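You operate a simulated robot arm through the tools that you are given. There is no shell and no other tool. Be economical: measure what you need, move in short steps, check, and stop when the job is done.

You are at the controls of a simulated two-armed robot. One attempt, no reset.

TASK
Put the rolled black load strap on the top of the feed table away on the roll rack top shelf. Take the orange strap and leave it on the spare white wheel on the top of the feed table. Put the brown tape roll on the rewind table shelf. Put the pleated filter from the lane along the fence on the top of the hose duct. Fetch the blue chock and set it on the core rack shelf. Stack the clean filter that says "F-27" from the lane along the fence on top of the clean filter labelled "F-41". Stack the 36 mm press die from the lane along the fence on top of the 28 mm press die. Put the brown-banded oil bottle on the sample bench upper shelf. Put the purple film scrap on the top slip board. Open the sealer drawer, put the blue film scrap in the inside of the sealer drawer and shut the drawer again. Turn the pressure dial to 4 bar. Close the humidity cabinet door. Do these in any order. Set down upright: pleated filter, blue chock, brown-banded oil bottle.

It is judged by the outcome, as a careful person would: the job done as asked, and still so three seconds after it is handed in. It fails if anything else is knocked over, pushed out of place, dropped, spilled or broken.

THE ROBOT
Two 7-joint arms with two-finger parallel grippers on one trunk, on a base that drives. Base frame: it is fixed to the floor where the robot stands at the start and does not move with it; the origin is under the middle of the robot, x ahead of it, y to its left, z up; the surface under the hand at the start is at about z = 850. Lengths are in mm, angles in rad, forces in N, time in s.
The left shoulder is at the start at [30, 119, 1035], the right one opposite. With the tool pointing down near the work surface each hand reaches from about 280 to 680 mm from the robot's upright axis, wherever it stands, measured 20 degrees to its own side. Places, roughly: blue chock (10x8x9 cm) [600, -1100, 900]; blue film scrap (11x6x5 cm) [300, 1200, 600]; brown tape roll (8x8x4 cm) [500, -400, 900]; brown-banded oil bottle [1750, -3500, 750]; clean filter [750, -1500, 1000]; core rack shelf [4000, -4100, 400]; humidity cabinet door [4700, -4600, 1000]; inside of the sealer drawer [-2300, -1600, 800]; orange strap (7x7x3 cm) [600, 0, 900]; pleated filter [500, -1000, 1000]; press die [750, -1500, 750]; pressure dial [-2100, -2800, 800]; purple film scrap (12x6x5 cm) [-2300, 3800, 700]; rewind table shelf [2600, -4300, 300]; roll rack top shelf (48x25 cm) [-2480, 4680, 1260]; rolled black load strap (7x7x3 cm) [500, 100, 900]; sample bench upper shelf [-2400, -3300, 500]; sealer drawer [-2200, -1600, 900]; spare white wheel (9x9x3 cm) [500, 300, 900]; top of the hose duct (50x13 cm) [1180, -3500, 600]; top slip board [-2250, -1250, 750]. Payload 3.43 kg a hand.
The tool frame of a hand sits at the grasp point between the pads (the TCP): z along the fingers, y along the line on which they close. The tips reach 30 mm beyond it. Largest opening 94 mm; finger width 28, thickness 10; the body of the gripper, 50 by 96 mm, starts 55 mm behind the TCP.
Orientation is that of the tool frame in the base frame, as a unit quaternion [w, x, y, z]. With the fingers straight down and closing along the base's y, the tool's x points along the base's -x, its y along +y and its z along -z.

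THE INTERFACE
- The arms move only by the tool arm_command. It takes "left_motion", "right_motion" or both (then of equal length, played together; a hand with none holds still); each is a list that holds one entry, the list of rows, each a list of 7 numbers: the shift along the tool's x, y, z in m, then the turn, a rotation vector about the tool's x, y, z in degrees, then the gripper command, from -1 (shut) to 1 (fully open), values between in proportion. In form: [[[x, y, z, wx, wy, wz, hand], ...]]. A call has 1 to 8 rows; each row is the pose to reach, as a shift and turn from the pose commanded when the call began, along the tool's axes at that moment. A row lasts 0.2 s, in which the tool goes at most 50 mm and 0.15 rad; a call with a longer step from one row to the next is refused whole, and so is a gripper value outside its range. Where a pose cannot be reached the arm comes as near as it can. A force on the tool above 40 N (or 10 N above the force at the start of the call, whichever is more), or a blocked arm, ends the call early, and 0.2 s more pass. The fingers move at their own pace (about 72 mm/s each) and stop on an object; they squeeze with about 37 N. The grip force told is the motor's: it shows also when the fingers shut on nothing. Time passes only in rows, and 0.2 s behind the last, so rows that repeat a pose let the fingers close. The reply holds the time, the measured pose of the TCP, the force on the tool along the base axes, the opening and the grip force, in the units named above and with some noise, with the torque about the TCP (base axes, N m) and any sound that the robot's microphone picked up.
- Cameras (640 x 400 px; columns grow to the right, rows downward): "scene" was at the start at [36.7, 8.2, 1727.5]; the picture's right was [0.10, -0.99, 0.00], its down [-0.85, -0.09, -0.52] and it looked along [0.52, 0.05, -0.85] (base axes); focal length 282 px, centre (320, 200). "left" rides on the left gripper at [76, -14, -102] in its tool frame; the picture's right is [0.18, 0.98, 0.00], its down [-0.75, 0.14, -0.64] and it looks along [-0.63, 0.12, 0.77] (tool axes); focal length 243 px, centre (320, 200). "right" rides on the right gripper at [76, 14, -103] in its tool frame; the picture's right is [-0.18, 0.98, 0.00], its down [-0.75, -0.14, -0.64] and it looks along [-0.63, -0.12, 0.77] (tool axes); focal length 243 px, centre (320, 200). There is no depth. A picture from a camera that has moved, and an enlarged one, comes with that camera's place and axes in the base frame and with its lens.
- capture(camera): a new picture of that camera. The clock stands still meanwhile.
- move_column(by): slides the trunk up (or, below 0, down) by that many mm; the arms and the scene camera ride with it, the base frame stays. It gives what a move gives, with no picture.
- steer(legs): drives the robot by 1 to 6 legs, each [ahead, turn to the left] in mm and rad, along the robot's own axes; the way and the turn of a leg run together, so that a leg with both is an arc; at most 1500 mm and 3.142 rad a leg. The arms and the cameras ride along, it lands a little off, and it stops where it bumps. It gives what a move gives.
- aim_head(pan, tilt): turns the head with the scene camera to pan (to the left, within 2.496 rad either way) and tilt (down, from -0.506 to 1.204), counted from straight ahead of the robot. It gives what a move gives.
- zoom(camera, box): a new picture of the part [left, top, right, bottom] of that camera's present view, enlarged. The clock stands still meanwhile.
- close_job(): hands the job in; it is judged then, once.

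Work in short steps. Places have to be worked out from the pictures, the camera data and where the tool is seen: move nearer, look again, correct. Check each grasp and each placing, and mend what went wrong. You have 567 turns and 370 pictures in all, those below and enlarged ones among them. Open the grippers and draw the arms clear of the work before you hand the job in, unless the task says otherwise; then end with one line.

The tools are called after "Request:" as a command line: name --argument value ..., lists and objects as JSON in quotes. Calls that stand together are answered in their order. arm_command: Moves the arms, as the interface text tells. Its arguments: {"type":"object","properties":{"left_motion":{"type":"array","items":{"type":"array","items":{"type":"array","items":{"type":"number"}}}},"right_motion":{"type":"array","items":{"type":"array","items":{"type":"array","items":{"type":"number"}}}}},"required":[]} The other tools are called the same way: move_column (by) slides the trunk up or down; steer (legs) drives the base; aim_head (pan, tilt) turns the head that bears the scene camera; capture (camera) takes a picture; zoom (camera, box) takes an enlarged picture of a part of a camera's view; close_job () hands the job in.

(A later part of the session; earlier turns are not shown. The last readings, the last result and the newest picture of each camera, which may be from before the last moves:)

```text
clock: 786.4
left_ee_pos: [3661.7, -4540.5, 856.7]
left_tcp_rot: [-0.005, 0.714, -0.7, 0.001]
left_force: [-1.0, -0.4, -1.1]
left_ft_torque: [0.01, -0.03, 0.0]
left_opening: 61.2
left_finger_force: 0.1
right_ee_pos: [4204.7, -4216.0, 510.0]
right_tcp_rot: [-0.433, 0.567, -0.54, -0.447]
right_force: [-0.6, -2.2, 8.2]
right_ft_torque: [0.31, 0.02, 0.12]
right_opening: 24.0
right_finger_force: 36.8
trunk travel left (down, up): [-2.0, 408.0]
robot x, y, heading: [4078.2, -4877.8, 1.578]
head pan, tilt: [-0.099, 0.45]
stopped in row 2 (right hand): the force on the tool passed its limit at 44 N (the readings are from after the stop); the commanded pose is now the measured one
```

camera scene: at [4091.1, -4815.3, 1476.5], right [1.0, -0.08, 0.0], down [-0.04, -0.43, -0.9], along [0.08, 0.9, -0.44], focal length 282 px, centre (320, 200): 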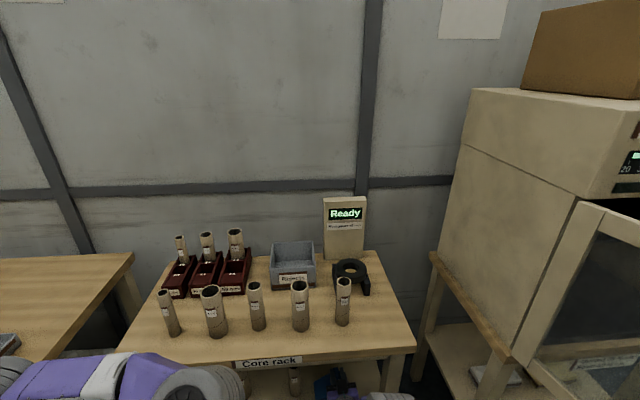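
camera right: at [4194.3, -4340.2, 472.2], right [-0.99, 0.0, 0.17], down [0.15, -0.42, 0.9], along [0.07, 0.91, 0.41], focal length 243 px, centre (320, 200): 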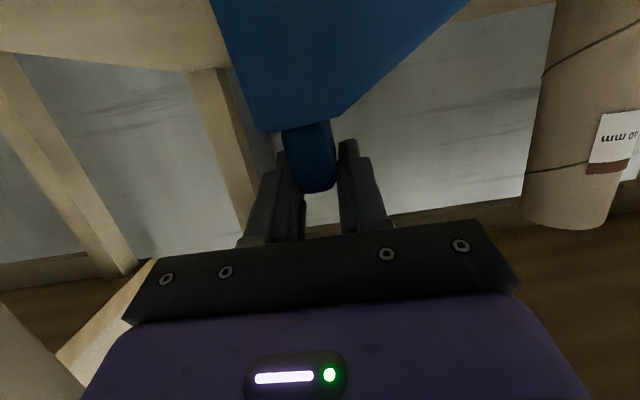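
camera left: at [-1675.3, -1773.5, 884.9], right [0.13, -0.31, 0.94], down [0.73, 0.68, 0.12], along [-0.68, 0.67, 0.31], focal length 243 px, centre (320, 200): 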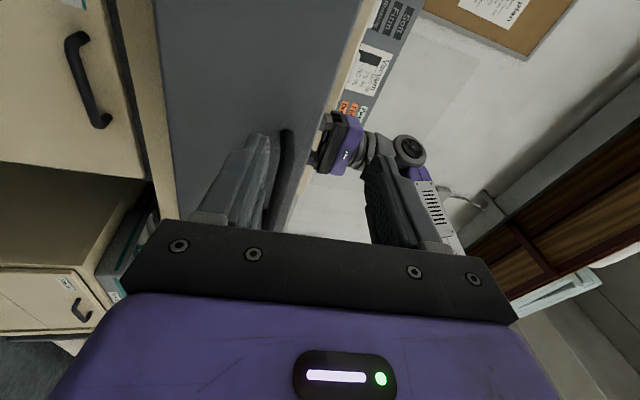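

Contact at ≈511 (shelf ≈424). Check the picture before releasing.

Request:
capture --camera "right"

Request:
aim_head --pan -0.15 --tilt 0.75

Request:
capture --camera "scene"

```text
117 pictures are left
camera right: at [4195.8, -4332.8, 459.9], right [-0.99, 0.0, 0.17], down [0.15, -0.45, 0.88], along [0.08, 0.89, 0.44], focal length 243 px, centre (320, 200)
```

right: 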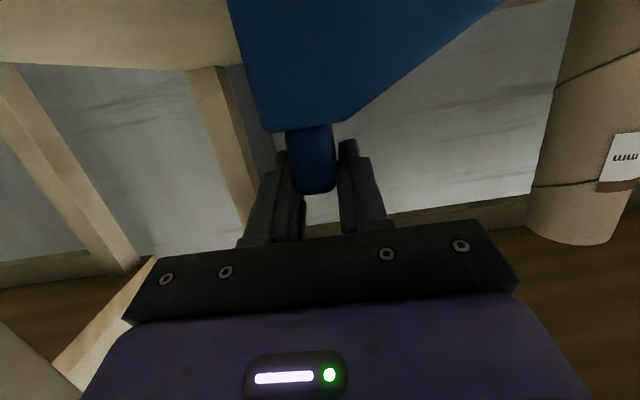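

```text
clock: 787.2
left_ee_pos: [3661.5, -4540.3, 855.3]
left_tcp_rot: [-0.005, 0.714, -0.7, 0.0]
left_force: [-0.2, 0.6, -0.3]
left_ft_torque: [0.03, -0.02, -0.01]
left_opening: 61.0
left_finger_force: 0.0
right_ee_pos: [4204.6, -4215.7, 510.1]
right_tcp_rot: [-0.432, 0.568, -0.54, -0.447]
right_force: [-0.8, 1.5, 14.8]
right_ft_torque: [0.99, 0.14, 0.11]
right_opening: 23.8
right_finger_force: 37.0
trunk travel left (down, up): [-2.0, 408.0]
robot x, y, heading: [4083.1, -4879.7, 1.585]
head pan, tilt: [-0.15, 0.75]
```

```text
116 pictures are left
camera scene: at [4094.3, -4827.5, 1450.3], right [0.99, -0.14, 0.0], down [-0.09, -0.67, -0.73], along [0.1, 0.73, -0.68], focal length 282 px, centre (320, 200)
```

scene: 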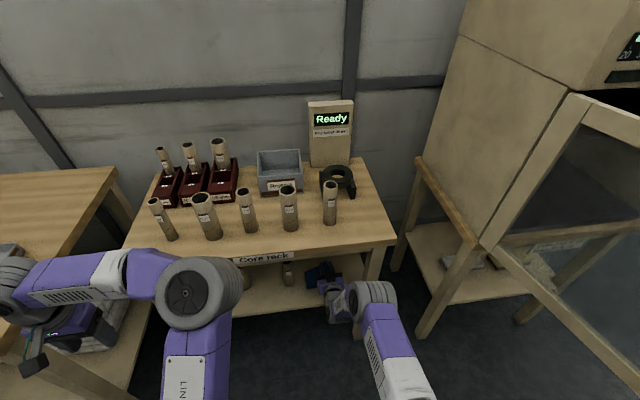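

Contact is on the shelf with light load. Ease up 2 mm, open, and look.

Request:
arm_command --right_motion '[[[-0.001, 0, 0, 0, 0, 0, -1], [-0.001, 0, 0, 0, 0, 0, -0.3], [-0.001, 0, 0, 0, 0, 0, 0.1], [-0.001, 0, 0, 0, 0, 0, 0.1]]]'

Request:
capture --camera "right"

```text
clock: 788.2
left_ee_pos: [3662.1, -4539.8, 855.9]
left_tcp_rot: [-0.005, 0.714, -0.7, 0.001]
left_force: [0.1, 0.4, -0.2]
left_ft_torque: [-0.03, 0.0, 0.01]
left_opening: 61.0
left_finger_force: 0.1
right_ee_pos: [4205.4, -4216.4, 508.5]
right_tcp_rot: [-0.431, 0.569, -0.542, -0.444]
right_force: [-0.2, -0.4, 0.8]
right_ft_torque: [0.01, 0.01, 0.0]
right_opening: 52.1
right_finger_force: 0.0
trunk travel left (down, up): [-2.0, 408.0]
robot x, y, heading: [4083.2, -4877.7, 1.585]
head pan, tilt: [-0.15, 0.75]
```

```text
115 pictures are left
camera right: at [4196.5, -4334.5, 458.2], right [-0.99, 0.0, 0.17], down [0.15, -0.44, 0.88], along [0.08, 0.9, 0.43], focal length 243 px, centre (320, 200)
```

right: 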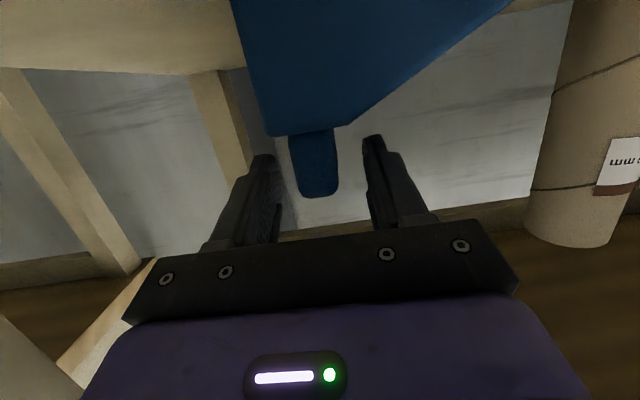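

Released. Withdraw straight back and verify.

Request:
steer --legs '[[-200, 0]]'

Request:
capture --camera "right"

Request:
steer --legs '[[-350, 0]]'

Request:
aim_head --pan -0.1 --tilt 0.5

Request:
capture --camera "scene"

```text
clock: 789.9
left_ee_pos: [3666.0, -4743.7, 856.9]
left_tcp_rot: [-0.005, 0.711, -0.703, 0.001]
left_force: [-0.2, -0.6, -0.1]
left_ft_torque: [0.01, 0.01, -0.02]
left_opening: 61.3
left_finger_force: 0.0
right_ee_pos: [4212.9, -4422.7, 508.2]
right_tcp_rot: [-0.433, 0.566, -0.544, -0.442]
right_force: [-0.1, -0.3, -0.5]
right_ft_torque: [0.0, 0.03, -0.02]
right_opening: 51.7
right_finger_force: 0.0
trunk travel left (down, up): [-2.0, 408.0]
robot x, y, heading: [4084.9, -5085.2, 1.576]
head pan, tilt: [-0.15, 0.75]
```

```text
114 pictures are left
camera right: at [4202.0, -4540.4, 458.7], right [-0.99, 0.01, 0.17], down [0.15, -0.44, 0.88], along [0.08, 0.9, 0.44], focal length 243 px, centre (320, 200)
```

right: 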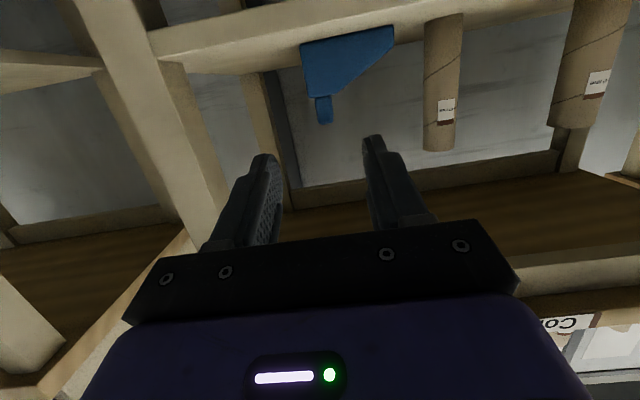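

```text
clock: 792.1
left_ee_pos: [3669.6, -5087.0, 856.5]
left_tcp_rot: [-0.005, 0.711, -0.704, 0.001]
left_force: [0.1, -0.3, -0.1]
left_ft_torque: [0.01, -0.02, 0.02]
left_opening: 61.0
left_finger_force: 0.2
right_ee_pos: [4216.2, -4769.7, 508.6]
right_tcp_rot: [-0.433, 0.566, -0.544, -0.442]
right_force: [-0.4, 1.0, 0.2]
right_ft_torque: [0.02, 0.04, -0.01]
right_opening: 51.9
right_finger_force: 0.1
trunk travel left (down, up): [-2.0, 408.0]
robot x, y, heading: [4087.5, -5432.3, 1.571]
head pan, tilt: [-0.15, 0.75]
```

```text
clock: 792.9
left_ee_pos: [3667.9, -5087.4, 856.6]
left_tcp_rot: [-0.004, 0.711, -0.703, 0.001]
left_force: [-0.2, -0.5, -0.1]
left_ft_torque: [-0.02, -0.06, 0.01]
left_opening: 61.2
left_finger_force: 0.0
right_ee_pos: [4215.9, -4769.8, 508.4]
right_tcp_rot: [-0.433, 0.566, -0.544, -0.442]
right_force: [0.4, -0.7, -0.9]
right_ft_torque: [0.0, 0.01, 0.0]
right_opening: 51.5
right_finger_force: 0.0
trunk travel left (down, up): [-2.0, 408.0]
robot x, y, heading: [4087.6, -5429.1, 1.575]
head pan, tilt: [-0.099, 0.499]
```

```text
113 pictures are left
camera scene: at [4096.2, -5369.0, 1472.0], right [1.0, -0.09, 0.0], down [-0.04, -0.48, -0.88], along [0.08, 0.87, -0.48], focal length 282 px, centre (320, 200)
```

scene: 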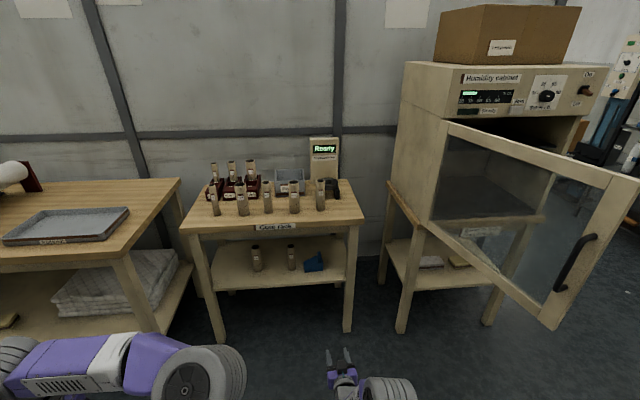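

The chock is upright on the core rack shelf. Next the cabinet door: hinge on its left, free edge ≈[4850,-4866], rail bottom z≈722. Position the base so a straight +y push with the closed fist at x≈4815 swings it shut.

Request:
steer --legs '[[-190, 0], [0, -1.575], [600, 0], [0, 1.571]]'

Request:
arm_command --right_motion '[[[0, 0, 0, 0, 0, 0, -1], [0, 0, 0, 0, 0, 0, -1], [0, 0, 0, 0, 0, 0, -1], [0, 0, 0, 0, 0, 0, -1]]]'

Request:
move_column --by 250

Request:
capture --camera "scene"

Request:
capture --camera "right"

```text
clock: 805.1
left_ee_pos: [4260.3, -5285.0, 856.0]
left_tcp_rot: [-0.005, 0.726, -0.687, 0.001]
left_force: [0.5, 0.1, -0.3]
left_ft_torque: [-0.04, 0.0, 0.01]
left_opening: 61.0
left_finger_force: 0.2
right_ee_pos: [4792.3, -4943.8, 508.7]
right_tcp_rot: [-0.423, 0.578, -0.532, -0.452]
right_force: [0.5, 0.3, -0.3]
right_ft_torque: [0.0, -0.01, -0.02]
right_opening: 51.5
right_finger_force: 0.0
trunk travel left (down, up): [-2.0, 408.0]
robot x, y, heading: [4694.6, -5611.5, 1.622]
head pan, tilt: [-0.099, 0.499]
```

```text
clock: 806.1
left_ee_pos: [4259.2, -5284.6, 856.1]
left_tcp_rot: [-0.005, 0.726, -0.688, 0.002]
left_force: [-0.2, 0.0, -0.1]
left_ft_torque: [-0.01, 0.02, -0.01]
left_opening: 61.2
left_finger_force: 0.0
right_ee_pos: [4792.2, -4944.3, 508.6]
right_tcp_rot: [-0.423, 0.578, -0.532, -0.452]
right_force: [0.7, -0.1, 0.2]
right_ft_torque: [0.01, 0.01, 0.0]
right_opening: 0.2
right_finger_force: 32.9
trunk travel left (down, up): [-2.0, 408.0]
robot x, y, heading: [4696.5, -5610.9, 1.618]
head pan, tilt: [-0.099, 0.499]
```

```text
clock: 808.7
left_ee_pos: [4260.0, -5283.9, 1105.4]
left_tcp_rot: [-0.005, 0.726, -0.687, 0.001]
left_force: [-0.5, 0.7, -0.3]
left_ft_torque: [-0.03, -0.03, 0.02]
left_opening: 61.3
left_finger_force: 0.1
right_ee_pos: [4793.2, -4944.7, 757.6]
right_tcp_rot: [-0.424, 0.578, -0.532, -0.451]
right_force: [-0.5, -0.6, -0.3]
right_ft_torque: [-0.02, -0.01, 0.0]
right_opening: 0.2
right_finger_force: 33.3
trunk travel left (down, up): [-252.0, 158.0]
robot x, y, heading: [4696.2, -5614.1, 1.621]
head pan, tilt: [-0.099, 0.499]
```

```text
112 pictures are left
camera scene: at [4698.9, -5548.1, 1722.0], right [1.0, -0.05, 0.0], down [-0.02, -0.48, -0.88], along [0.04, 0.88, -0.48], focal length 282 px, centre (320, 200)
```

scene: 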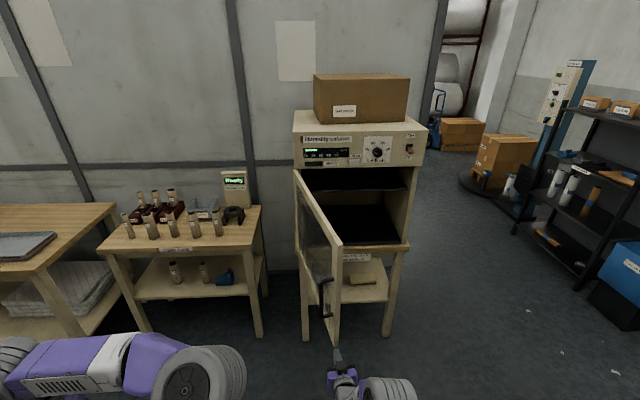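

```text
111 pictures are left
camera right: at [4787.3, -5061.5, 708.4], right [-0.98, -0.03, 0.17], down [0.17, -0.44, 0.88], along [0.05, 0.9, 0.44], focal length 243 px, centre (320, 200)
```

right: 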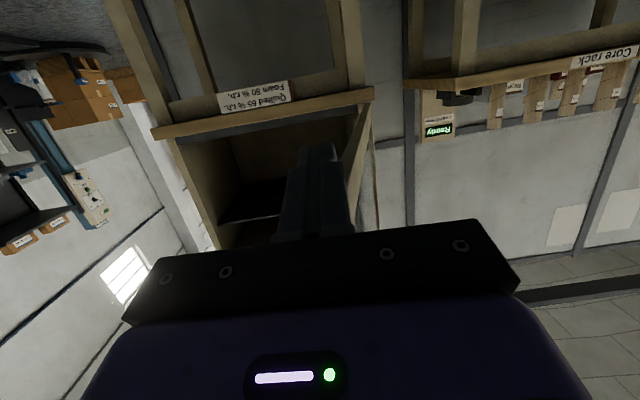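

The door is open ~75–80° with its outer face toward the west, so I must push from its west side first. Back up, shift the fist left, go forward alongside the door.

Request:
steer --legs '[[-170, 0]]'

Request:
arm_command --right_motion '[[[0, 0.04, 0, 0, 0, 0, -1], [0, 0.08, 0, 0, 0, 0, -1], [0, 0.12, 0, 0, 0, 0, -1], [0, 0.16, 0, 0, 0, 0, -1]]]'

Request:
steer --legs '[[200, -0.05]]'

Request:
capture --camera "scene"

```text
clock: 810.2
left_ee_pos: [4267.5, -5455.7, 1106.4]
left_tcp_rot: [-0.005, 0.727, -0.687, 0.0]
left_force: [0.7, -0.6, -0.5]
left_ft_torque: [0.01, 0.01, 0.0]
left_opening: 61.2
left_finger_force: 0.1
right_ee_pos: [4800.2, -5113.8, 758.1]
right_tcp_rot: [-0.422, 0.579, -0.531, -0.452]
right_force: [0.0, 0.0, 0.2]
right_ft_torque: [-0.02, 0.01, 0.0]
right_opening: 0.1
right_finger_force: 32.6
trunk travel left (down, up): [-252.0, 158.0]
robot x, y, heading: [4701.9, -5781.7, 1.617]
head pan, tilt: [-0.099, 0.499]
```

```text
clock: 811.2
left_ee_pos: [4267.4, -5455.4, 1107.2]
left_tcp_rot: [-0.005, 0.726, -0.687, 0.001]
left_force: [0.6, 0.0, 0.0]
left_ft_torque: [0.01, -0.01, -0.05]
left_opening: 61.0
left_finger_force: 0.1
right_ee_pos: [4638.1, -5126.0, 755.5]
right_tcp_rot: [-0.423, 0.579, -0.531, -0.452]
right_force: [0.4, 0.8, 0.7]
right_ft_torque: [0.0, 0.02, 0.02]
right_opening: 0.2
right_finger_force: 32.9
trunk travel left (down, up): [-252.0, 158.0]
robot x, y, heading: [4700.1, -5778.8, 1.624]
head pan, tilt: [-0.099, 0.499]
```

```text
clock: 812.7
left_ee_pos: [4279.5, -5238.9, 1107.0]
left_tcp_rot: [-0.004, 0.709, -0.705, 0.002]
left_force: [0.7, 0.3, -0.2]
left_ft_torque: [0.01, -0.02, 0.0]
left_opening: 60.9
left_finger_force: 0.0
right_ee_pos: [4666.1, -4931.3, 754.2]
right_tcp_rot: [-0.433, 0.565, -0.546, -0.441]
right_force: [0.5, 0.1, 0.4]
right_ft_torque: [0.0, -0.03, -0.03]
right_opening: 0.0
right_finger_force: 33.2
trunk travel left (down, up): [-252.0, 158.0]
robot x, y, heading: [4695.3, -5582.3, 1.57]
head pan, tilt: [-0.099, 0.499]
```

```text
110 pictures are left
camera scene: at [4705.4, -5522.6, 1722.0], right [1.0, -0.1, 0.0], down [-0.05, -0.48, -0.88], along [0.09, 0.87, -0.48], focal length 282 px, centre (320, 200)
```

scene: 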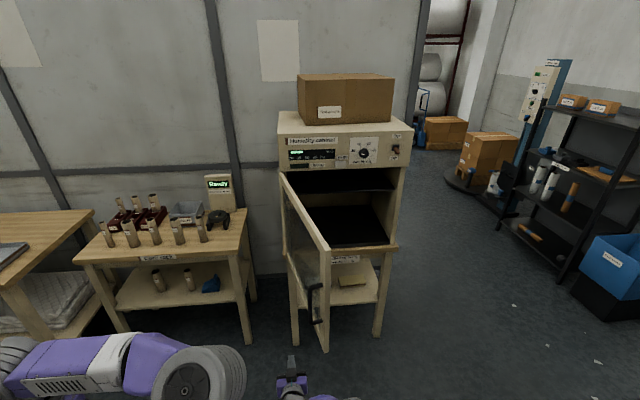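

Drive forward 170 mm alongside the door, then sweep the fist to the right.

Request:
steer --legs '[[170, 0]]'

Request:
arm_command --right_motion '[[[0, -0.03, 0, 0, 0, 0, -1], [0, -0.06, 0, 0, 0, 0, -1], [0, -0.09, 0, 0, 0, 0, -1], [0, -0.12, 0, 0, 0, 0, -1], [0, -0.15, 0, 0, 0, 0, -1], [0, -0.18, 0, 0, 0, 0, -1], [0, -0.21, 0, 0, 0, 0, -1], [0, -0.24, 0, 0, 0, 0, -1]]]'

Request:
capture --camera "scene"

```text
clock: 814.2
left_ee_pos: [4282.0, -5068.4, 1106.2]
left_tcp_rot: [-0.004, 0.709, -0.705, 0.002]
left_force: [-0.1, 0.3, 0.6]
left_ft_torque: [-0.02, -0.03, -0.02]
left_opening: 60.8
left_finger_force: 0.1
right_ee_pos: [4668.1, -4760.8, 755.1]
right_tcp_rot: [-0.434, 0.564, -0.547, -0.44]
right_force: [-1.0, 0.2, -0.4]
right_ft_torque: [-0.01, 0.0, 0.03]
right_opening: 0.2
right_finger_force: 33.0
trunk travel left (down, up): [-252.0, 158.0]
robot x, y, heading: [4698.3, -5417.5, 1.565]
head pan, tilt: [-0.099, 0.499]
```

```text
clock: 816.0
left_ee_pos: [4282.1, -5069.5, 1106.5]
left_tcp_rot: [-0.004, 0.708, -0.706, 0.001]
left_force: [-0.3, -0.7, -0.3]
left_ft_torque: [0.0, -0.01, -0.01]
left_opening: 60.9
left_finger_force: 0.0
right_ee_pos: [4907.5, -4754.9, 760.0]
right_tcp_rot: [-0.436, 0.563, -0.546, -0.441]
right_force: [-0.5, 0.6, -0.1]
right_ft_torque: [-0.02, 0.01, -0.03]
right_opening: 0.0
right_finger_force: 33.5
trunk travel left (down, up): [-252.0, 158.0]
robot x, y, heading: [4697.8, -5417.8, 1.573]
head pan, tilt: [-0.099, 0.499]
```

```text
109 pictures are left
camera scene: at [4706.5, -5354.9, 1722.1], right [0.99, -0.1, 0.0], down [-0.05, -0.48, -0.88], along [0.09, 0.87, -0.48], focal length 282 px, centre (320, 200)
```

scene: 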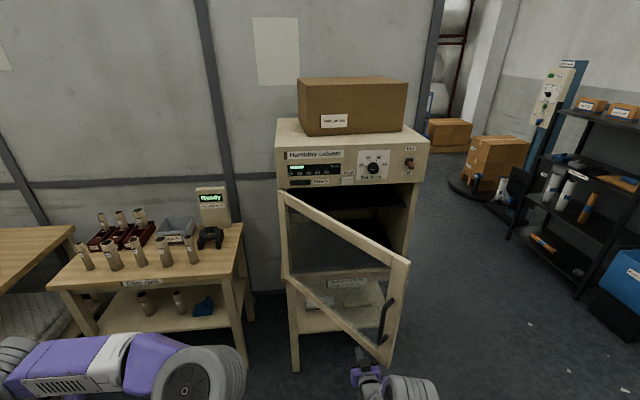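

The door has swung to about 53°. Now push it shut by driving forward.

Request:
steer --legs '[[260, 0]]'

Request:
capture --camera "scene"

```text
clock: 817.9
left_ee_pos: [4280.8, -4809.0, 1105.6]
left_tcp_rot: [-0.004, 0.708, -0.706, 0.001]
left_force: [-0.1, 0.2, 0.7]
left_ft_torque: [-0.06, 0.01, -0.02]
left_opening: 61.3
left_finger_force: 0.0
right_ee_pos: [4907.1, -4494.7, 757.4]
right_tcp_rot: [-0.434, 0.565, -0.546, -0.441]
right_force: [-0.2, 0.3, 0.1]
right_ft_torque: [-0.03, 0.03, -0.02]
right_opening: 0.2
right_finger_force: 33.2
trunk travel left (down, up): [-252.0, 158.0]
robot x, y, heading: [4698.5, -5158.9, 1.573]
head pan, tilt: [-0.099, 0.499]
```

```text
108 pictures are left
camera scene: at [4706.3, -5094.0, 1722.0], right [0.99, -0.1, 0.0], down [-0.05, -0.48, -0.88], along [0.09, 0.87, -0.48], focal length 282 px, centre (320, 200)
```

scene: 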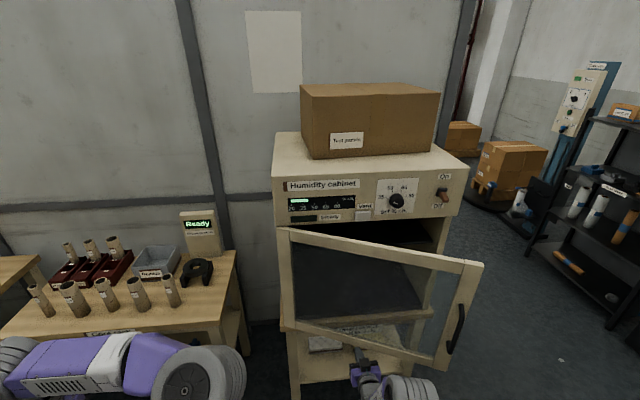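

Nearly closed. Continue pushing until it seats.

Request:
steer --legs '[[90, 0]]'

Request:
capture --camera "scene"

```text
clock: 819.0
left_ee_pos: [4281.4, -4721.2, 1105.8]
left_tcp_rot: [-0.005, 0.708, -0.706, 0.002]
left_force: [-0.3, 1.3, -0.1]
left_ft_torque: [-0.03, 0.0, 0.0]
left_opening: 60.7
left_finger_force: 0.1
right_ee_pos: [4907.0, -4404.5, 757.9]
right_tcp_rot: [-0.435, 0.564, -0.546, -0.441]
right_force: [-0.2, -0.2, -0.5]
right_ft_torque: [0.04, 0.02, 0.0]
right_opening: 0.1
right_finger_force: 33.0
trunk travel left (down, up): [-252.0, 158.0]
robot x, y, heading: [4702.3, -5067.3, 1.569]
head pan, tilt: [-0.099, 0.499]
```

```text
107 pictures are left
camera scene: at [4706.5, -5004.7, 1722.0], right [0.99, -0.1, 0.0], down [-0.05, -0.48, -0.88], along [0.09, 0.87, -0.48], focal length 282 px, centre (320, 200)
```

scene: 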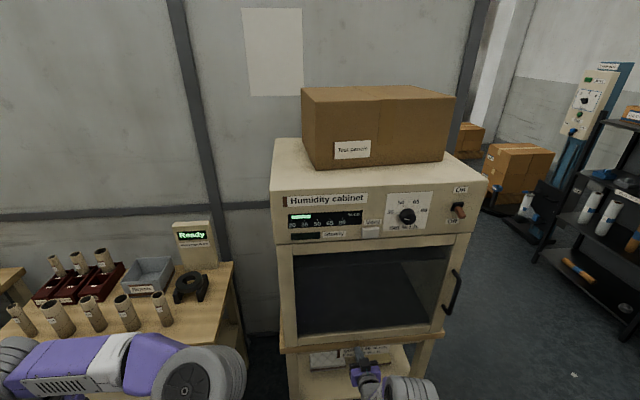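

Looks shut; give a gentle final push to confirm it seats.

Request:
arm_command --right_motion '[[[-0.0016, 0, 0.0058, 0, 0, 0, -1], [-0.0031, 0, 0.0116, 0, 0, 0, -1], [-0.0047, 0, 0.0174, 0, 0, 0, -1], [-0.0062, 0, 0.0232, 0, 0, 0, -1], [-0.0078, 0, 0.029, 0, 0, 0, -1], [-0.0094, 0, 0.0348, 0, 0, 0, -1]]]'

Request:
zoom --camera "scene" --box '[260, 180, 500, 380]'

```text
clock: 819.6
left_ee_pos: [4282.1, -4724.3, 1107.0]
left_tcp_rot: [-0.007, 0.709, -0.706, 0.0]
left_force: [0.9, 0.9, 0.0]
left_ft_torque: [-0.01, 0.02, 0.0]
left_opening: 61.0
left_finger_force: 0.1
right_ee_pos: [4906.8, -4400.7, 760.5]
right_tcp_rot: [-0.434, 0.564, -0.546, -0.441]
right_force: [-1.4, -23.3, 15.3]
right_ft_torque: [0.61, 0.04, 0.01]
right_opening: 0.2
right_finger_force: 32.3
trunk travel left (down, up): [-252.0, 158.0]
robot x, y, heading: [4700.4, -5069.6, 1.566]
head pan, tilt: [-0.099, 0.499]
stopped in row 3 (right hand): the force on the tool passed its limit at 48 N (the readings are from after the stop); the commanded pose is now the measured one
```

```text
2.00 times, centred on (380, 280) of scene
camera zoom: at [4705.5, -5013.0, 1722.5], right [0.99, -0.1, 0.0], down [-0.05, -0.47, -0.88], along [0.09, 0.88, -0.48], focal length 564 px, centre (200, 40)
```

zoom: 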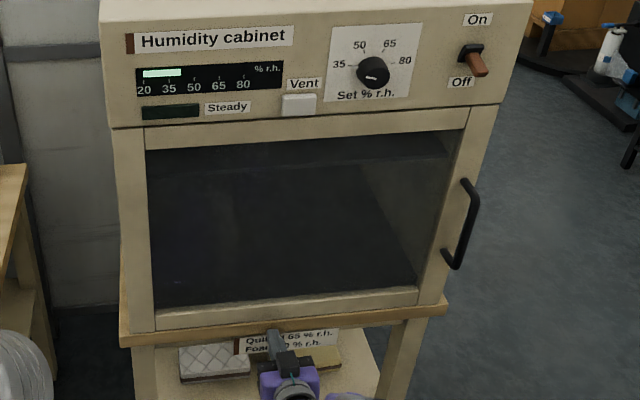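

The door stopped against the frame. Back off and inspect the closure.

Request:
steer --legs '[[-300, 0]]'

Request:
zoom --camera "scene" --box '[260, 130, 460, 290]'

```text
clock: 821.7
left_ee_pos: [4282.1, -5016.6, 1106.6]
left_tcp_rot: [0.005, -0.707, 0.708, 0.0]
left_force: [0.5, 0.1, -0.1]
left_ft_torque: [0.03, 0.01, -0.02]
left_opening: 61.1
left_finger_force: 0.0
right_ee_pos: [4910.3, -4694.7, 757.2]
right_tcp_rot: [-0.434, 0.564, -0.549, -0.438]
right_force: [1.2, -1.1, 1.1]
right_ft_torque: [-0.03, -0.04, 0.03]
right_opening: 0.2
right_finger_force: 32.9
trunk travel left (down, up): [-252.0, 158.0]
robot x, y, heading: [4696.5, -5365.1, 1.574]
head pan, tilt: [-0.099, 0.499]
```

```text
2.50 times, centred on (360, 210) of scene
camera zoom: at [4705.3, -5304.4, 1722.1], right [0.99, -0.11, 0.0], down [-0.05, -0.48, -0.88], along [0.09, 0.87, -0.48], focal length 705 px, centre (220, 175)
```

zoom: 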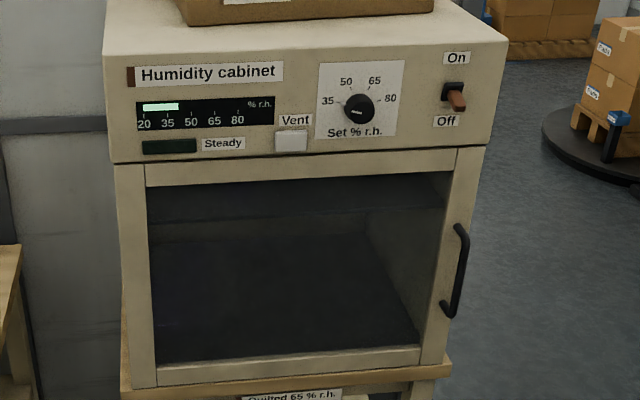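

Door is closed. On the way back for the tape, inspect the rewind table's shelf.

Request:
steer --legs '[[0, 1.571], [1000, 0], [900, 0]]'

Request:
aim_head --pan -1.45 --tilt 0.5

Request:
capture --camera "scene"

```text
clock: 835.0
left_ee_pos: [2430.5, -5706.5, 1105.7]
left_tcp_rot: [-0.005, 1.0, -0.02, -0.002]
left_force: [-0.2, 0.0, -0.9]
left_ft_torque: [0.0, -0.01, 0.04]
left_opening: 61.1
left_finger_force: 0.1
right_ee_pos: [2134.0, -5067.2, 755.5]
right_tcp_rot: [-0.007, 0.787, -0.003, -0.616]
right_force: [-0.4, 0.1, -0.1]
right_ft_torque: [0.02, -0.02, 0.0]
right_opening: 0.0
right_finger_force: 32.8
trunk travel left (down, up): [-252.0, 158.0]
robot x, y, heading: [2796.6, -5303.8, 3.099]
head pan, tilt: [-0.099, 0.499]
```

```text
clock: 836.5
left_ee_pos: [2432.3, -5707.2, 1106.9]
left_tcp_rot: [-0.005, 1.0, -0.02, -0.002]
left_force: [-0.1, 0.7, 0.6]
left_ft_torque: [0.03, -0.05, 0.02]
left_opening: 60.9
left_finger_force: 0.0
right_ee_pos: [2134.4, -5067.4, 757.0]
right_tcp_rot: [-0.008, 0.787, -0.004, -0.617]
right_force: [-0.8, 0.0, 0.5]
right_ft_torque: [-0.01, 0.0, 0.0]
right_opening: 0.1
right_finger_force: 32.5
trunk travel left (down, up): [-252.0, 158.0]
robot x, y, heading: [2799.4, -5306.3, 3.098]
head pan, tilt: [-1.45, 0.499]
```

```text
104 pictures are left
camera scene: at [2817.4, -5213.8, 1722.1], right [1.0, 0.08, 0.0], down [0.04, -0.48, -0.88], along [-0.07, 0.88, -0.48], focal length 282 px, centre (320, 200)
```

scene: 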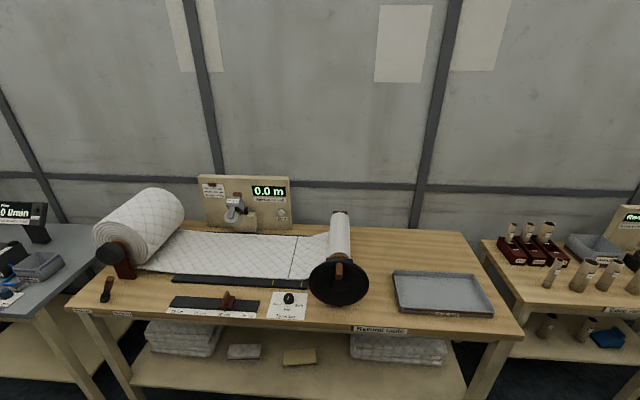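

Noted: the shelf's front-centre (≈[2810,-4400]) is free. Now drive back to the feed table for the brown tape roll.

Request:
steer --legs '[[1250, 0.04], [1250, 0], [1200, 0], [0, -1.571], [1500, 0], [1500, 0]]'

Request:
aim_head --pan 0 --tilt 0.5

Request:
capture --camera "scene"

```text
clock: 872.4
left_ee_pos: [-1378.5, -1998.1, 1105.9]
left_tcp_rot: [-0.006, 0.721, -0.693, 0.0]
left_force: [0.3, 0.2, 0.2]
left_ft_torque: [-0.04, -0.01, -0.02]
left_opening: 60.9
left_finger_force: 0.0
right_ee_pos: [-762.9, -1651.9, 756.8]
right_tcp_rot: [-0.424, 0.575, -0.537, -0.447]
right_force: [1.2, -0.7, -0.1]
right_ft_torque: [0.0, 0.01, -0.03]
right_opening: 0.0
right_finger_force: 32.9
trunk travel left (down, up): [-252.0, 158.0]
robot x, y, heading: [-946.4, -2329.4, 1.601]
head pan, tilt: [-1.45, 0.499]
```

```text
clock: 874.0
left_ee_pos: [-1377.6, -1997.9, 1106.3]
left_tcp_rot: [-0.005, 0.721, -0.693, 0.001]
left_force: [0.7, 0.3, 0.8]
left_ft_torque: [-0.01, 0.0, 0.03]
left_opening: 61.2
left_finger_force: 0.1
right_ee_pos: [-762.6, -1652.9, 756.5]
right_tcp_rot: [-0.425, 0.575, -0.538, -0.446]
right_force: [0.1, -0.1, 0.0]
right_ft_torque: [0.0, -0.02, 0.02]
right_opening: 0.0
right_finger_force: 33.1
trunk travel left (down, up): [-252.0, 158.0]
robot x, y, heading: [-949.4, -2332.7, 1.607]
head pan, tilt: [0.0, 0.499]
```

```text
103 pictures are left
camera scene: at [-952.2, -2268.0, 1722.1], right [1.0, 0.03, 0.0], down [0.01, -0.48, -0.88], along [-0.03, 0.88, -0.48], focal length 282 px, centre (320, 200)
```

scene: 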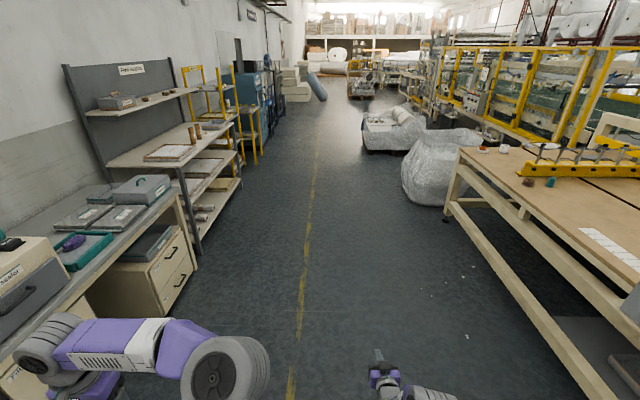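

Continue to the tape's position along the table; also reduce the right hand's pitch to about 50° for the low tape roll.

Request:
arm_command --right_motion '[[[0, 0, 0, 0, 8.3, 0, 0], [0, 0, 0, 0, 16.6, 0, 1], [0, 0, 0, 0, 25, 0, 1], [0, 0, 0, 0, 25, 0, 1]]]'

Request:
move_column --by 250

Request:
steer --legs '[[1060, -0.03], [1060, 0], [0, -1.571], [350, 0]]'

Request:
aim_head --pan -0.1 --tilt 0.8

Request:
capture --camera "scene"

Request:
capture --camera "right"

```text
clock: 875.0
left_ee_pos: [-1378.0, -1997.9, 1105.9]
left_tcp_rot: [-0.005, 0.721, -0.693, 0.001]
left_force: [-0.4, 0.2, -0.2]
left_ft_torque: [-0.02, -0.02, -0.01]
left_opening: 61.1
left_finger_force: 0.0
right_ee_pos: [-764.2, -1651.9, 756.4]
right_tcp_rot: [-0.298, 0.658, -0.617, -0.311]
right_force: [-0.2, 1.0, 0.5]
right_ft_torque: [-0.01, 0.02, 0.01]
right_opening: 94.0
right_finger_force: 0.1
trunk travel left (down, up): [-252.0, 158.0]
robot x, y, heading: [-947.9, -2329.8, 1.606]
head pan, tilt: [0.0, 0.499]
```

```text
clock: 876.8
left_ee_pos: [-1379.1, -1996.4, 1263.8]
left_tcp_rot: [-0.005, 0.72, -0.693, 0.001]
left_force: [1.0, 0.7, 0.5]
left_ft_torque: [0.0, -0.03, 0.0]
left_opening: 61.2
left_finger_force: 0.0
right_ee_pos: [-763.8, -1652.3, 913.8]
right_tcp_rot: [-0.298, 0.658, -0.617, -0.312]
right_force: [0.5, -0.4, -0.4]
right_ft_torque: [-0.01, 0.01, 0.02]
right_opening: 94.0
right_finger_force: 0.3
right hand out of reach, approached as far as the arm can: row 1
trunk travel left (down, up): [-410.0, 0.0]
robot x, y, heading: [-947.5, -2326.9, 1.609]
head pan, tilt: [0.0, 0.499]
```

```text
clock: 893.0
left_ee_pos: [-264.9, 203.3, 1265.4]
left_tcp_rot: [0.002, 0.003, 1.0, -0.005]
left_force: [0.3, 0.4, -0.6]
left_ft_torque: [-0.02, -0.03, 0.01]
left_opening: 61.1
left_finger_force: 0.1
right_ee_pos: [53.3, -424.7, 914.9]
right_tcp_rot: [0.431, -0.01, 0.902, 0.0]
right_force: [0.3, -0.4, -0.3]
right_ft_torque: [-0.02, 0.03, -0.01]
right_opening: 93.9
right_finger_force: 0.0
trunk travel left (down, up): [-410.0, 0.0]
robot x, y, heading: [-617.0, -205.8, -0.007]
head pan, tilt: [0.0, 0.499]
```

```text
clock: 893.8
left_ee_pos: [-265.2, 204.1, 1264.2]
left_tcp_rot: [0.004, 0.003, 1.0, -0.004]
left_force: [-0.1, -0.3, 0.3]
left_ft_torque: [0.0, -0.01, -0.01]
left_opening: 61.0
left_finger_force: 0.1
right_ee_pos: [53.7, -423.7, 914.9]
right_tcp_rot: [0.431, -0.01, 0.902, 0.001]
right_force: [-0.3, 0.3, -0.2]
right_ft_torque: [0.01, -0.03, 0.02]
right_opening: 93.8
right_finger_force: 0.0
trunk travel left (down, up): [-410.0, 0.0]
robot x, y, heading: [-618.4, -208.2, -0.016]
head pan, tilt: [-0.099, 0.799]
```

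```text
102 pictures are left
camera scene: at [-567.1, -217.9, 1854.2], right [-0.11, -0.99, 0.0], down [-0.71, 0.08, -0.7], along [0.69, -0.08, -0.72], focal length 282 px, centre (320, 200)
```

scene: 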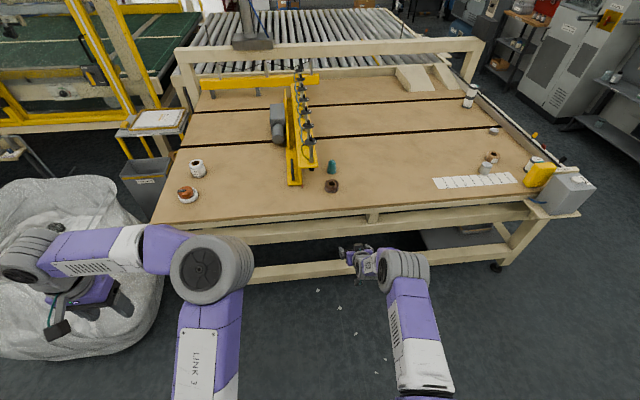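

```text
101 pictures are left
camera right: at [-75.0, -412.4, 920.4], right [0.1, 0.99, 0.14], down [-0.02, -0.13, 0.99], along [0.99, -0.1, 0.01], focal length 243 px, centre (320, 200)
```

right: 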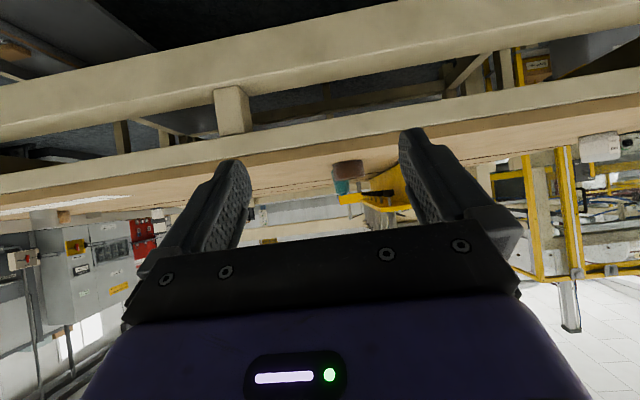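

Request:
zoom --camera "scene" --box '[270, 140, 390, 215]'

```text
5.33 times, centred on (330, 178) of scene
camera zoom: at [-567.1, -217.9, 1854.2], right [-0.11, -0.99, 0.0], down [-0.71, 0.08, -0.7], along [0.69, -0.08, -0.72], focal length 1504 px, centre (267, 320)
```

zoom: 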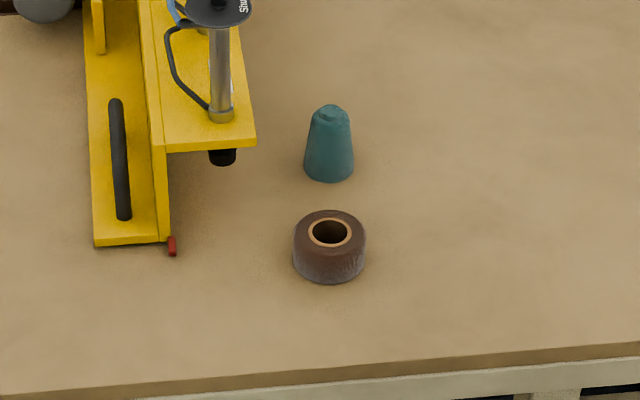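

Tape roll centre ≈[463,-394]; teal object ~100 mm behind it. Raise 30 mm, shift 30 mm left, drive in 330 mm and look.

Request:
arm_command --right_motion '[[[-0.012, 0.015, -0.01, 0, 0, 0, 1], [-0.023, 0.03, -0.0193, 0, 0, 0, 1]]]'

Request:
steer --legs '[[350, 0.01]]'

Request:
capture --camera "right"

Request:
zoom --camera "scene" --box '[230, 180, 430, 320]'

```text
clock: 894.4
left_ee_pos: [-265.9, 204.9, 1265.0]
left_tcp_rot: [0.004, 0.003, 1.0, -0.005]
left_force: [0.0, -0.1, -1.2]
left_ft_torque: [-0.04, 0.02, -0.03]
left_opening: 61.0
left_finger_force: 0.1
right_ee_pos: [53.4, -394.4, 945.2]
right_tcp_rot: [0.431, -0.01, 0.902, 0.0]
right_force: [0.2, -0.3, -0.6]
right_ft_torque: [0.02, -0.01, 0.02]
right_opening: 94.1
right_finger_force: 0.1
trunk travel left (down, up): [-410.0, 0.0]
robot x, y, heading: [-618.2, -212.3, -0.011]
head pan, tilt: [-0.099, 0.799]
```

```text
clock: 896.7
left_ee_pos: [70.1, 202.8, 1263.0]
left_tcp_rot: [0.002, -0.001, 1.0, -0.005]
left_force: [-0.2, 0.4, -0.3]
left_ft_torque: [-0.03, -0.03, -0.01]
left_opening: 61.0
left_finger_force: 0.1
right_ee_pos: [391.7, -392.8, 945.1]
right_tcp_rot: [0.432, -0.012, 0.902, 0.002]
right_force: [-0.4, 0.9, 0.1]
right_ft_torque: [0.0, -0.02, -0.03]
right_opening: 94.2
right_finger_force: 0.1
trunk travel left (down, up): [-410.0, 0.0]
robot x, y, heading: [-278.1, -215.4, -0.006]
head pan, tilt: [-0.099, 0.799]
```

```text
99 pictures are left
camera right: at [263.7, -381.0, 950.1], right [0.09, 0.99, 0.14], down [-0.02, -0.13, 0.99], along [1.0, -0.09, 0.01], focal length 243 px, centre (320, 200)
```

right: 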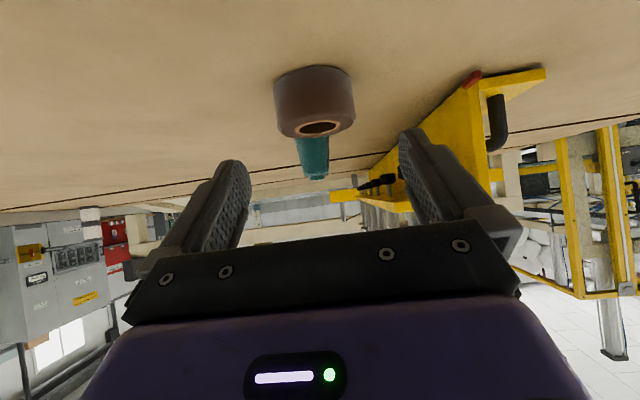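

```text
2.86 times, centred on (330, 250) of scene
camera zoom: at [-228.3, -220.3, 1854.1], right [-0.1, -0.99, 0.0], down [-0.71, 0.07, -0.7], along [0.69, -0.07, -0.72], focal length 806 px, centre (291, 57)
```

zoom: 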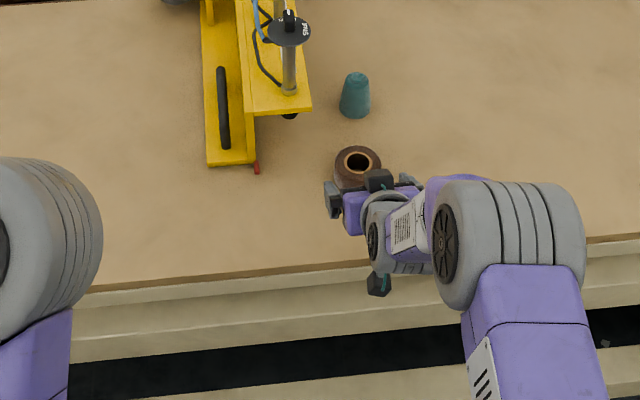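

Tape at ≈[474,-392]. Drive 82 mm, then lower to near the table.

Request:
steer --legs '[[82, 0]]'

Request:
arm_command --right_motion '[[[0.015, 0, 0.0129, 0, 0, 0, 1], [0.03, 0, 0.0257, 0, 0, 0, 1]]]'

Request:
capture --camera "right"

Request:
zoom --camera "scene" --box '[270, 170, 410, 270]'

```text
clock: 897.7
left_ee_pos: [150.3, 204.0, 1265.2]
left_tcp_rot: [0.002, -0.003, 1.0, -0.004]
left_force: [-0.3, 0.2, -0.9]
left_ft_torque: [0.0, 0.07, 0.0]
left_opening: 61.1
left_finger_force: 0.1
right_ee_pos: [473.7, -391.5, 943.7]
right_tcp_rot: [0.431, -0.015, 0.902, 0.003]
right_force: [0.4, 0.1, -0.1]
right_ft_torque: [0.01, 0.02, 0.0]
right_opening: 93.9
right_finger_force: 0.1
trunk travel left (down, up): [-410.0, 0.0]
robot x, y, heading: [-198.2, -213.5, -0.005]
head pan, tilt: [-0.099, 0.799]
```

```text
clock: 898.3
left_ee_pos: [149.4, 202.7, 1264.0]
left_tcp_rot: [0.003, -0.002, 1.0, -0.004]
left_force: [0.7, 0.5, -0.4]
left_ft_torque: [-0.04, 0.03, 0.0]
left_opening: 61.1
left_finger_force: 0.0
right_ee_pos: [474.8, -392.1, 904.0]
right_tcp_rot: [0.431, -0.013, 0.902, 0.002]
right_force: [0.4, -0.3, -0.1]
right_ft_torque: [0.01, -0.04, -0.02]
right_opening: 94.2
right_finger_force: 0.1
trunk travel left (down, up): [-410.0, 0.0]
robot x, y, heading: [-196.6, -215.3, -0.002]
head pan, tilt: [-0.099, 0.799]
```

```text
97 pictures are left
camera right: at [346.8, -381.1, 909.5], right [0.09, 0.99, 0.14], down [-0.02, -0.13, 0.99], along [1.0, -0.09, 0.01], focal length 243 px, centre (320, 200)
```

right: 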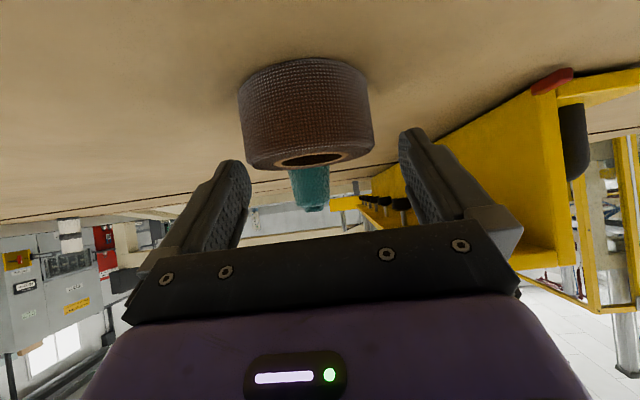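

```text
4.00 times, centred on (340, 220) of scene
camera zoom: at [-146.5, -220.6, 1854.0], right [-0.1, -0.99, 0.0], down [-0.71, 0.07, -0.7], along [0.69, -0.07, -0.72], focal length 1128 px, centre (240, 120)
```

zoom: 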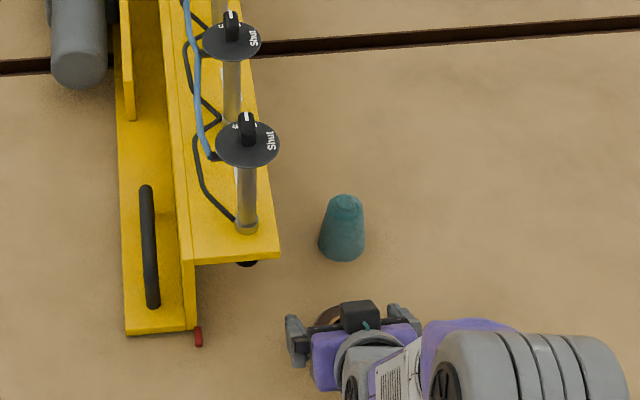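

Tape is ~8 mm to the right of centre; shift, and lower to z≈886.

Request:
arm_command --right_motion '[[[-0.003, -0.008, 0.003, 0, 0, 0, 1], [0.002, -0.008, 0.011, 0, 0, 0, 1], [0.0087, -0.008, 0.0177, 0, 0, 0, 1]]]'

Request:
capture --camera "right"

```text
clock: 899.1
left_ee_pos: [149.9, 204.1, 1263.9]
left_tcp_rot: [0.003, -0.002, 1.0, -0.004]
left_force: [-0.8, -0.5, 0.2]
left_ft_torque: [0.04, 0.01, 0.0]
left_opening: 61.2
left_finger_force: 0.0
right_ee_pos: [481.6, -400.7, 886.5]
right_tcp_rot: [0.432, -0.013, 0.902, 0.002]
right_force: [-0.4, 0.0, 0.0]
right_ft_torque: [-0.01, 0.01, -0.01]
right_opening: 93.9
right_finger_force: 0.2
trunk travel left (down, up): [-410.0, 0.0]
robot x, y, heading: [-197.4, -211.8, 0.0]
head pan, tilt: [-0.099, 0.799]
```

```text
95 pictures are left
camera right: at [354.1, -388.6, 892.6], right [0.09, 0.99, 0.14], down [-0.02, -0.13, 0.99], along [1.0, -0.09, 0.01], focal length 243 px, centre (320, 200)
```

right: 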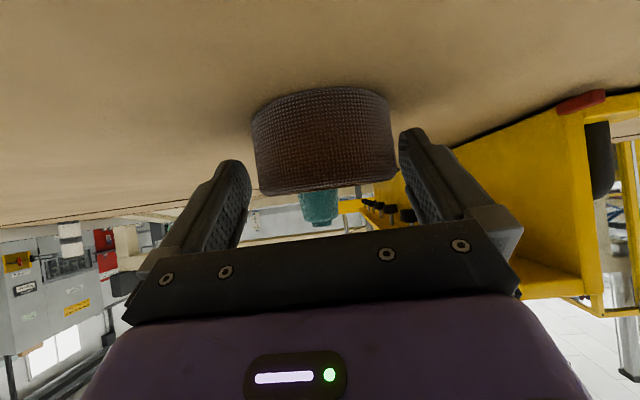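

Centred. Down 4 mm, forward 4 mm and close.

Request:
arm_command --right_motion '[[[0.0005, 0, 0.0057, 0, 0, 0, 1], [0.0005, 0, 0.0057, 0, 0, 0, 0.5], [0.0005, 0, 0.0057, 0, 0, 0, -1], [0.0005, 0, 0.0057, 0, 0, 0, -1], [0.0005, 0, 0.0057, 0, 0, 0, -1]]]'

Request:
arm_command --right_motion '[[[-0.023, 0, -0.0193, 0, 0, 0, -1], [-0.046, 0, -0.0386, 0, 0, 0, -1]]]'

Request:
capture --camera "right"

```text
clock: 900.3
left_ee_pos: [149.8, 204.0, 1264.0]
left_tcp_rot: [0.003, -0.002, 1.0, -0.005]
left_force: [-0.3, -0.9, 0.2]
left_ft_torque: [0.02, -0.04, 0.0]
left_opening: 61.1
left_finger_force: 0.1
right_ee_pos: [486.0, -400.1, 883.5]
right_tcp_rot: [0.431, -0.014, 0.902, 0.002]
right_force: [0.2, -0.1, 0.2]
right_ft_torque: [0.01, -0.02, -0.01]
right_opening: 72.5
right_finger_force: 37.0
trunk travel left (down, up): [-410.0, 0.0]
robot x, y, heading: [-195.8, -213.4, 0.002]
head pan, tilt: [-0.099, 0.799]
```

```text
clock: 900.9
left_ee_pos: [150.2, 205.1, 1265.1]
left_tcp_rot: [0.004, -0.002, 1.0, -0.004]
left_force: [-0.8, 0.1, 0.6]
left_ft_torque: [0.0, -0.04, 0.01]
left_opening: 60.9
left_finger_force: 0.0
right_ee_pos: [487.1, -399.7, 944.1]
right_tcp_rot: [0.432, -0.013, 0.902, 0.002]
right_force: [0.5, 0.4, -0.7]
right_ft_torque: [-0.04, -0.02, 0.03]
right_opening: 72.4
right_finger_force: 36.3
trunk travel left (down, up): [-410.0, 0.0]
robot x, y, heading: [-197.9, -213.9, -0.003]
head pan, tilt: [-0.099, 0.799]
```

```text
94 pictures are left
camera right: at [357.9, -387.8, 949.5], right [0.09, 0.99, 0.14], down [-0.02, -0.13, 0.99], along [1.0, -0.09, 0.01], focal length 243 px, centre (320, 200)
```

right: 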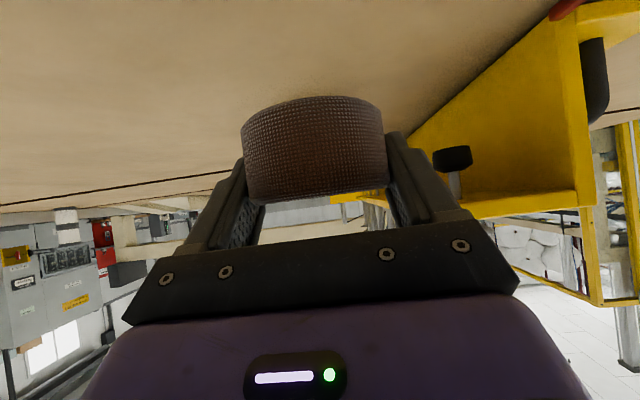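

Tape roll held. Drive back round to the rewind table.

Request:
steer --legs '[[-720, 0], [0, -1.571], [1500, 0], [1500, 0], [1500, 0], [440, 0]]'

Request:
steer --legs '[[0, 1.571], [1250, 0], [1250, 0], [1000, 0]]'

Request:
aim_head --pan 1.3 --tilt 0.5

Request:
capture --camera "scene"

```text
clock: 932.1
left_ee_pos: [-732.9, -5510.7, 1265.6]
left_tcp_rot: [-0.001, 0.722, 0.692, -0.006]
left_force: [0.1, -1.2, -0.1]
left_ft_torque: [0.01, -0.03, 0.0]
left_opening: 61.0
left_finger_force: 0.1
right_ee_pos: [-1349.7, -5820.1, 942.7]
right_tcp_rot: [0.299, 0.643, 0.632, -0.311]
right_force: [-1.3, -0.7, -0.3]
right_ft_torque: [-0.03, 0.04, -0.02]
right_opening: 72.3
right_finger_force: 37.3
trunk travel left (down, up): [-410.0, 0.0]
robot x, y, heading: [-1132.4, -5144.9, -1.618]
head pan, tilt: [-0.099, 0.799]
```

```text
clock: 952.8
left_ee_pos: [2708.5, -4935.5, 1264.7]
left_tcp_rot: [0.004, 0.025, 1.0, -0.004]
left_force: [-0.3, -0.6, 0.0]
left_ft_torque: [-0.03, -0.03, 0.02]
left_opening: 61.1
left_finger_force: 0.1
right_ee_pos: [3011.5, -5555.8, 942.4]
right_tcp_rot: [0.431, 0.011, 0.902, -0.01]
right_force: [-0.2, 0.1, -0.6]
right_ft_torque: [0.03, -0.01, -0.01]
right_opening: 72.6
right_finger_force: 36.9
trunk travel left (down, up): [-410.0, 0.0]
robot x, y, heading: [2332.4, -5329.0, -0.062]
head pan, tilt: [-0.099, 0.799]
```

```text
clock: 954.3
left_ee_pos: [2707.4, -4934.2, 1264.2]
left_tcp_rot: [0.003, 0.025, 1.0, -0.005]
left_force: [-0.2, 0.3, -0.4]
left_ft_torque: [0.0, 0.0, -0.05]
left_opening: 61.0
left_finger_force: 0.1
right_ee_pos: [3010.8, -5554.3, 943.3]
right_tcp_rot: [0.431, 0.01, 0.902, -0.009]
right_force: [0.8, -0.1, -0.7]
right_ft_torque: [0.03, 0.0, 0.02]
right_opening: 72.1
right_finger_force: 36.6
trunk travel left (down, up): [-410.0, 0.0]
robot x, y, heading: [2343.8, -5332.6, -0.059]
head pan, tilt: [1.3, 0.499]
```

```text
93 pictures are left
camera scene: at [2336.6, -5243.2, 1880.1], right [0.95, -0.32, 0.0], down [-0.15, -0.45, -0.88], along [0.28, 0.83, -0.48], focal length 282 px, centre (320, 200)
```

scene: 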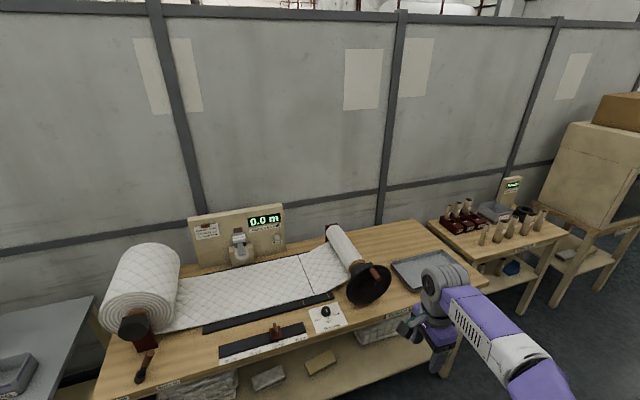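

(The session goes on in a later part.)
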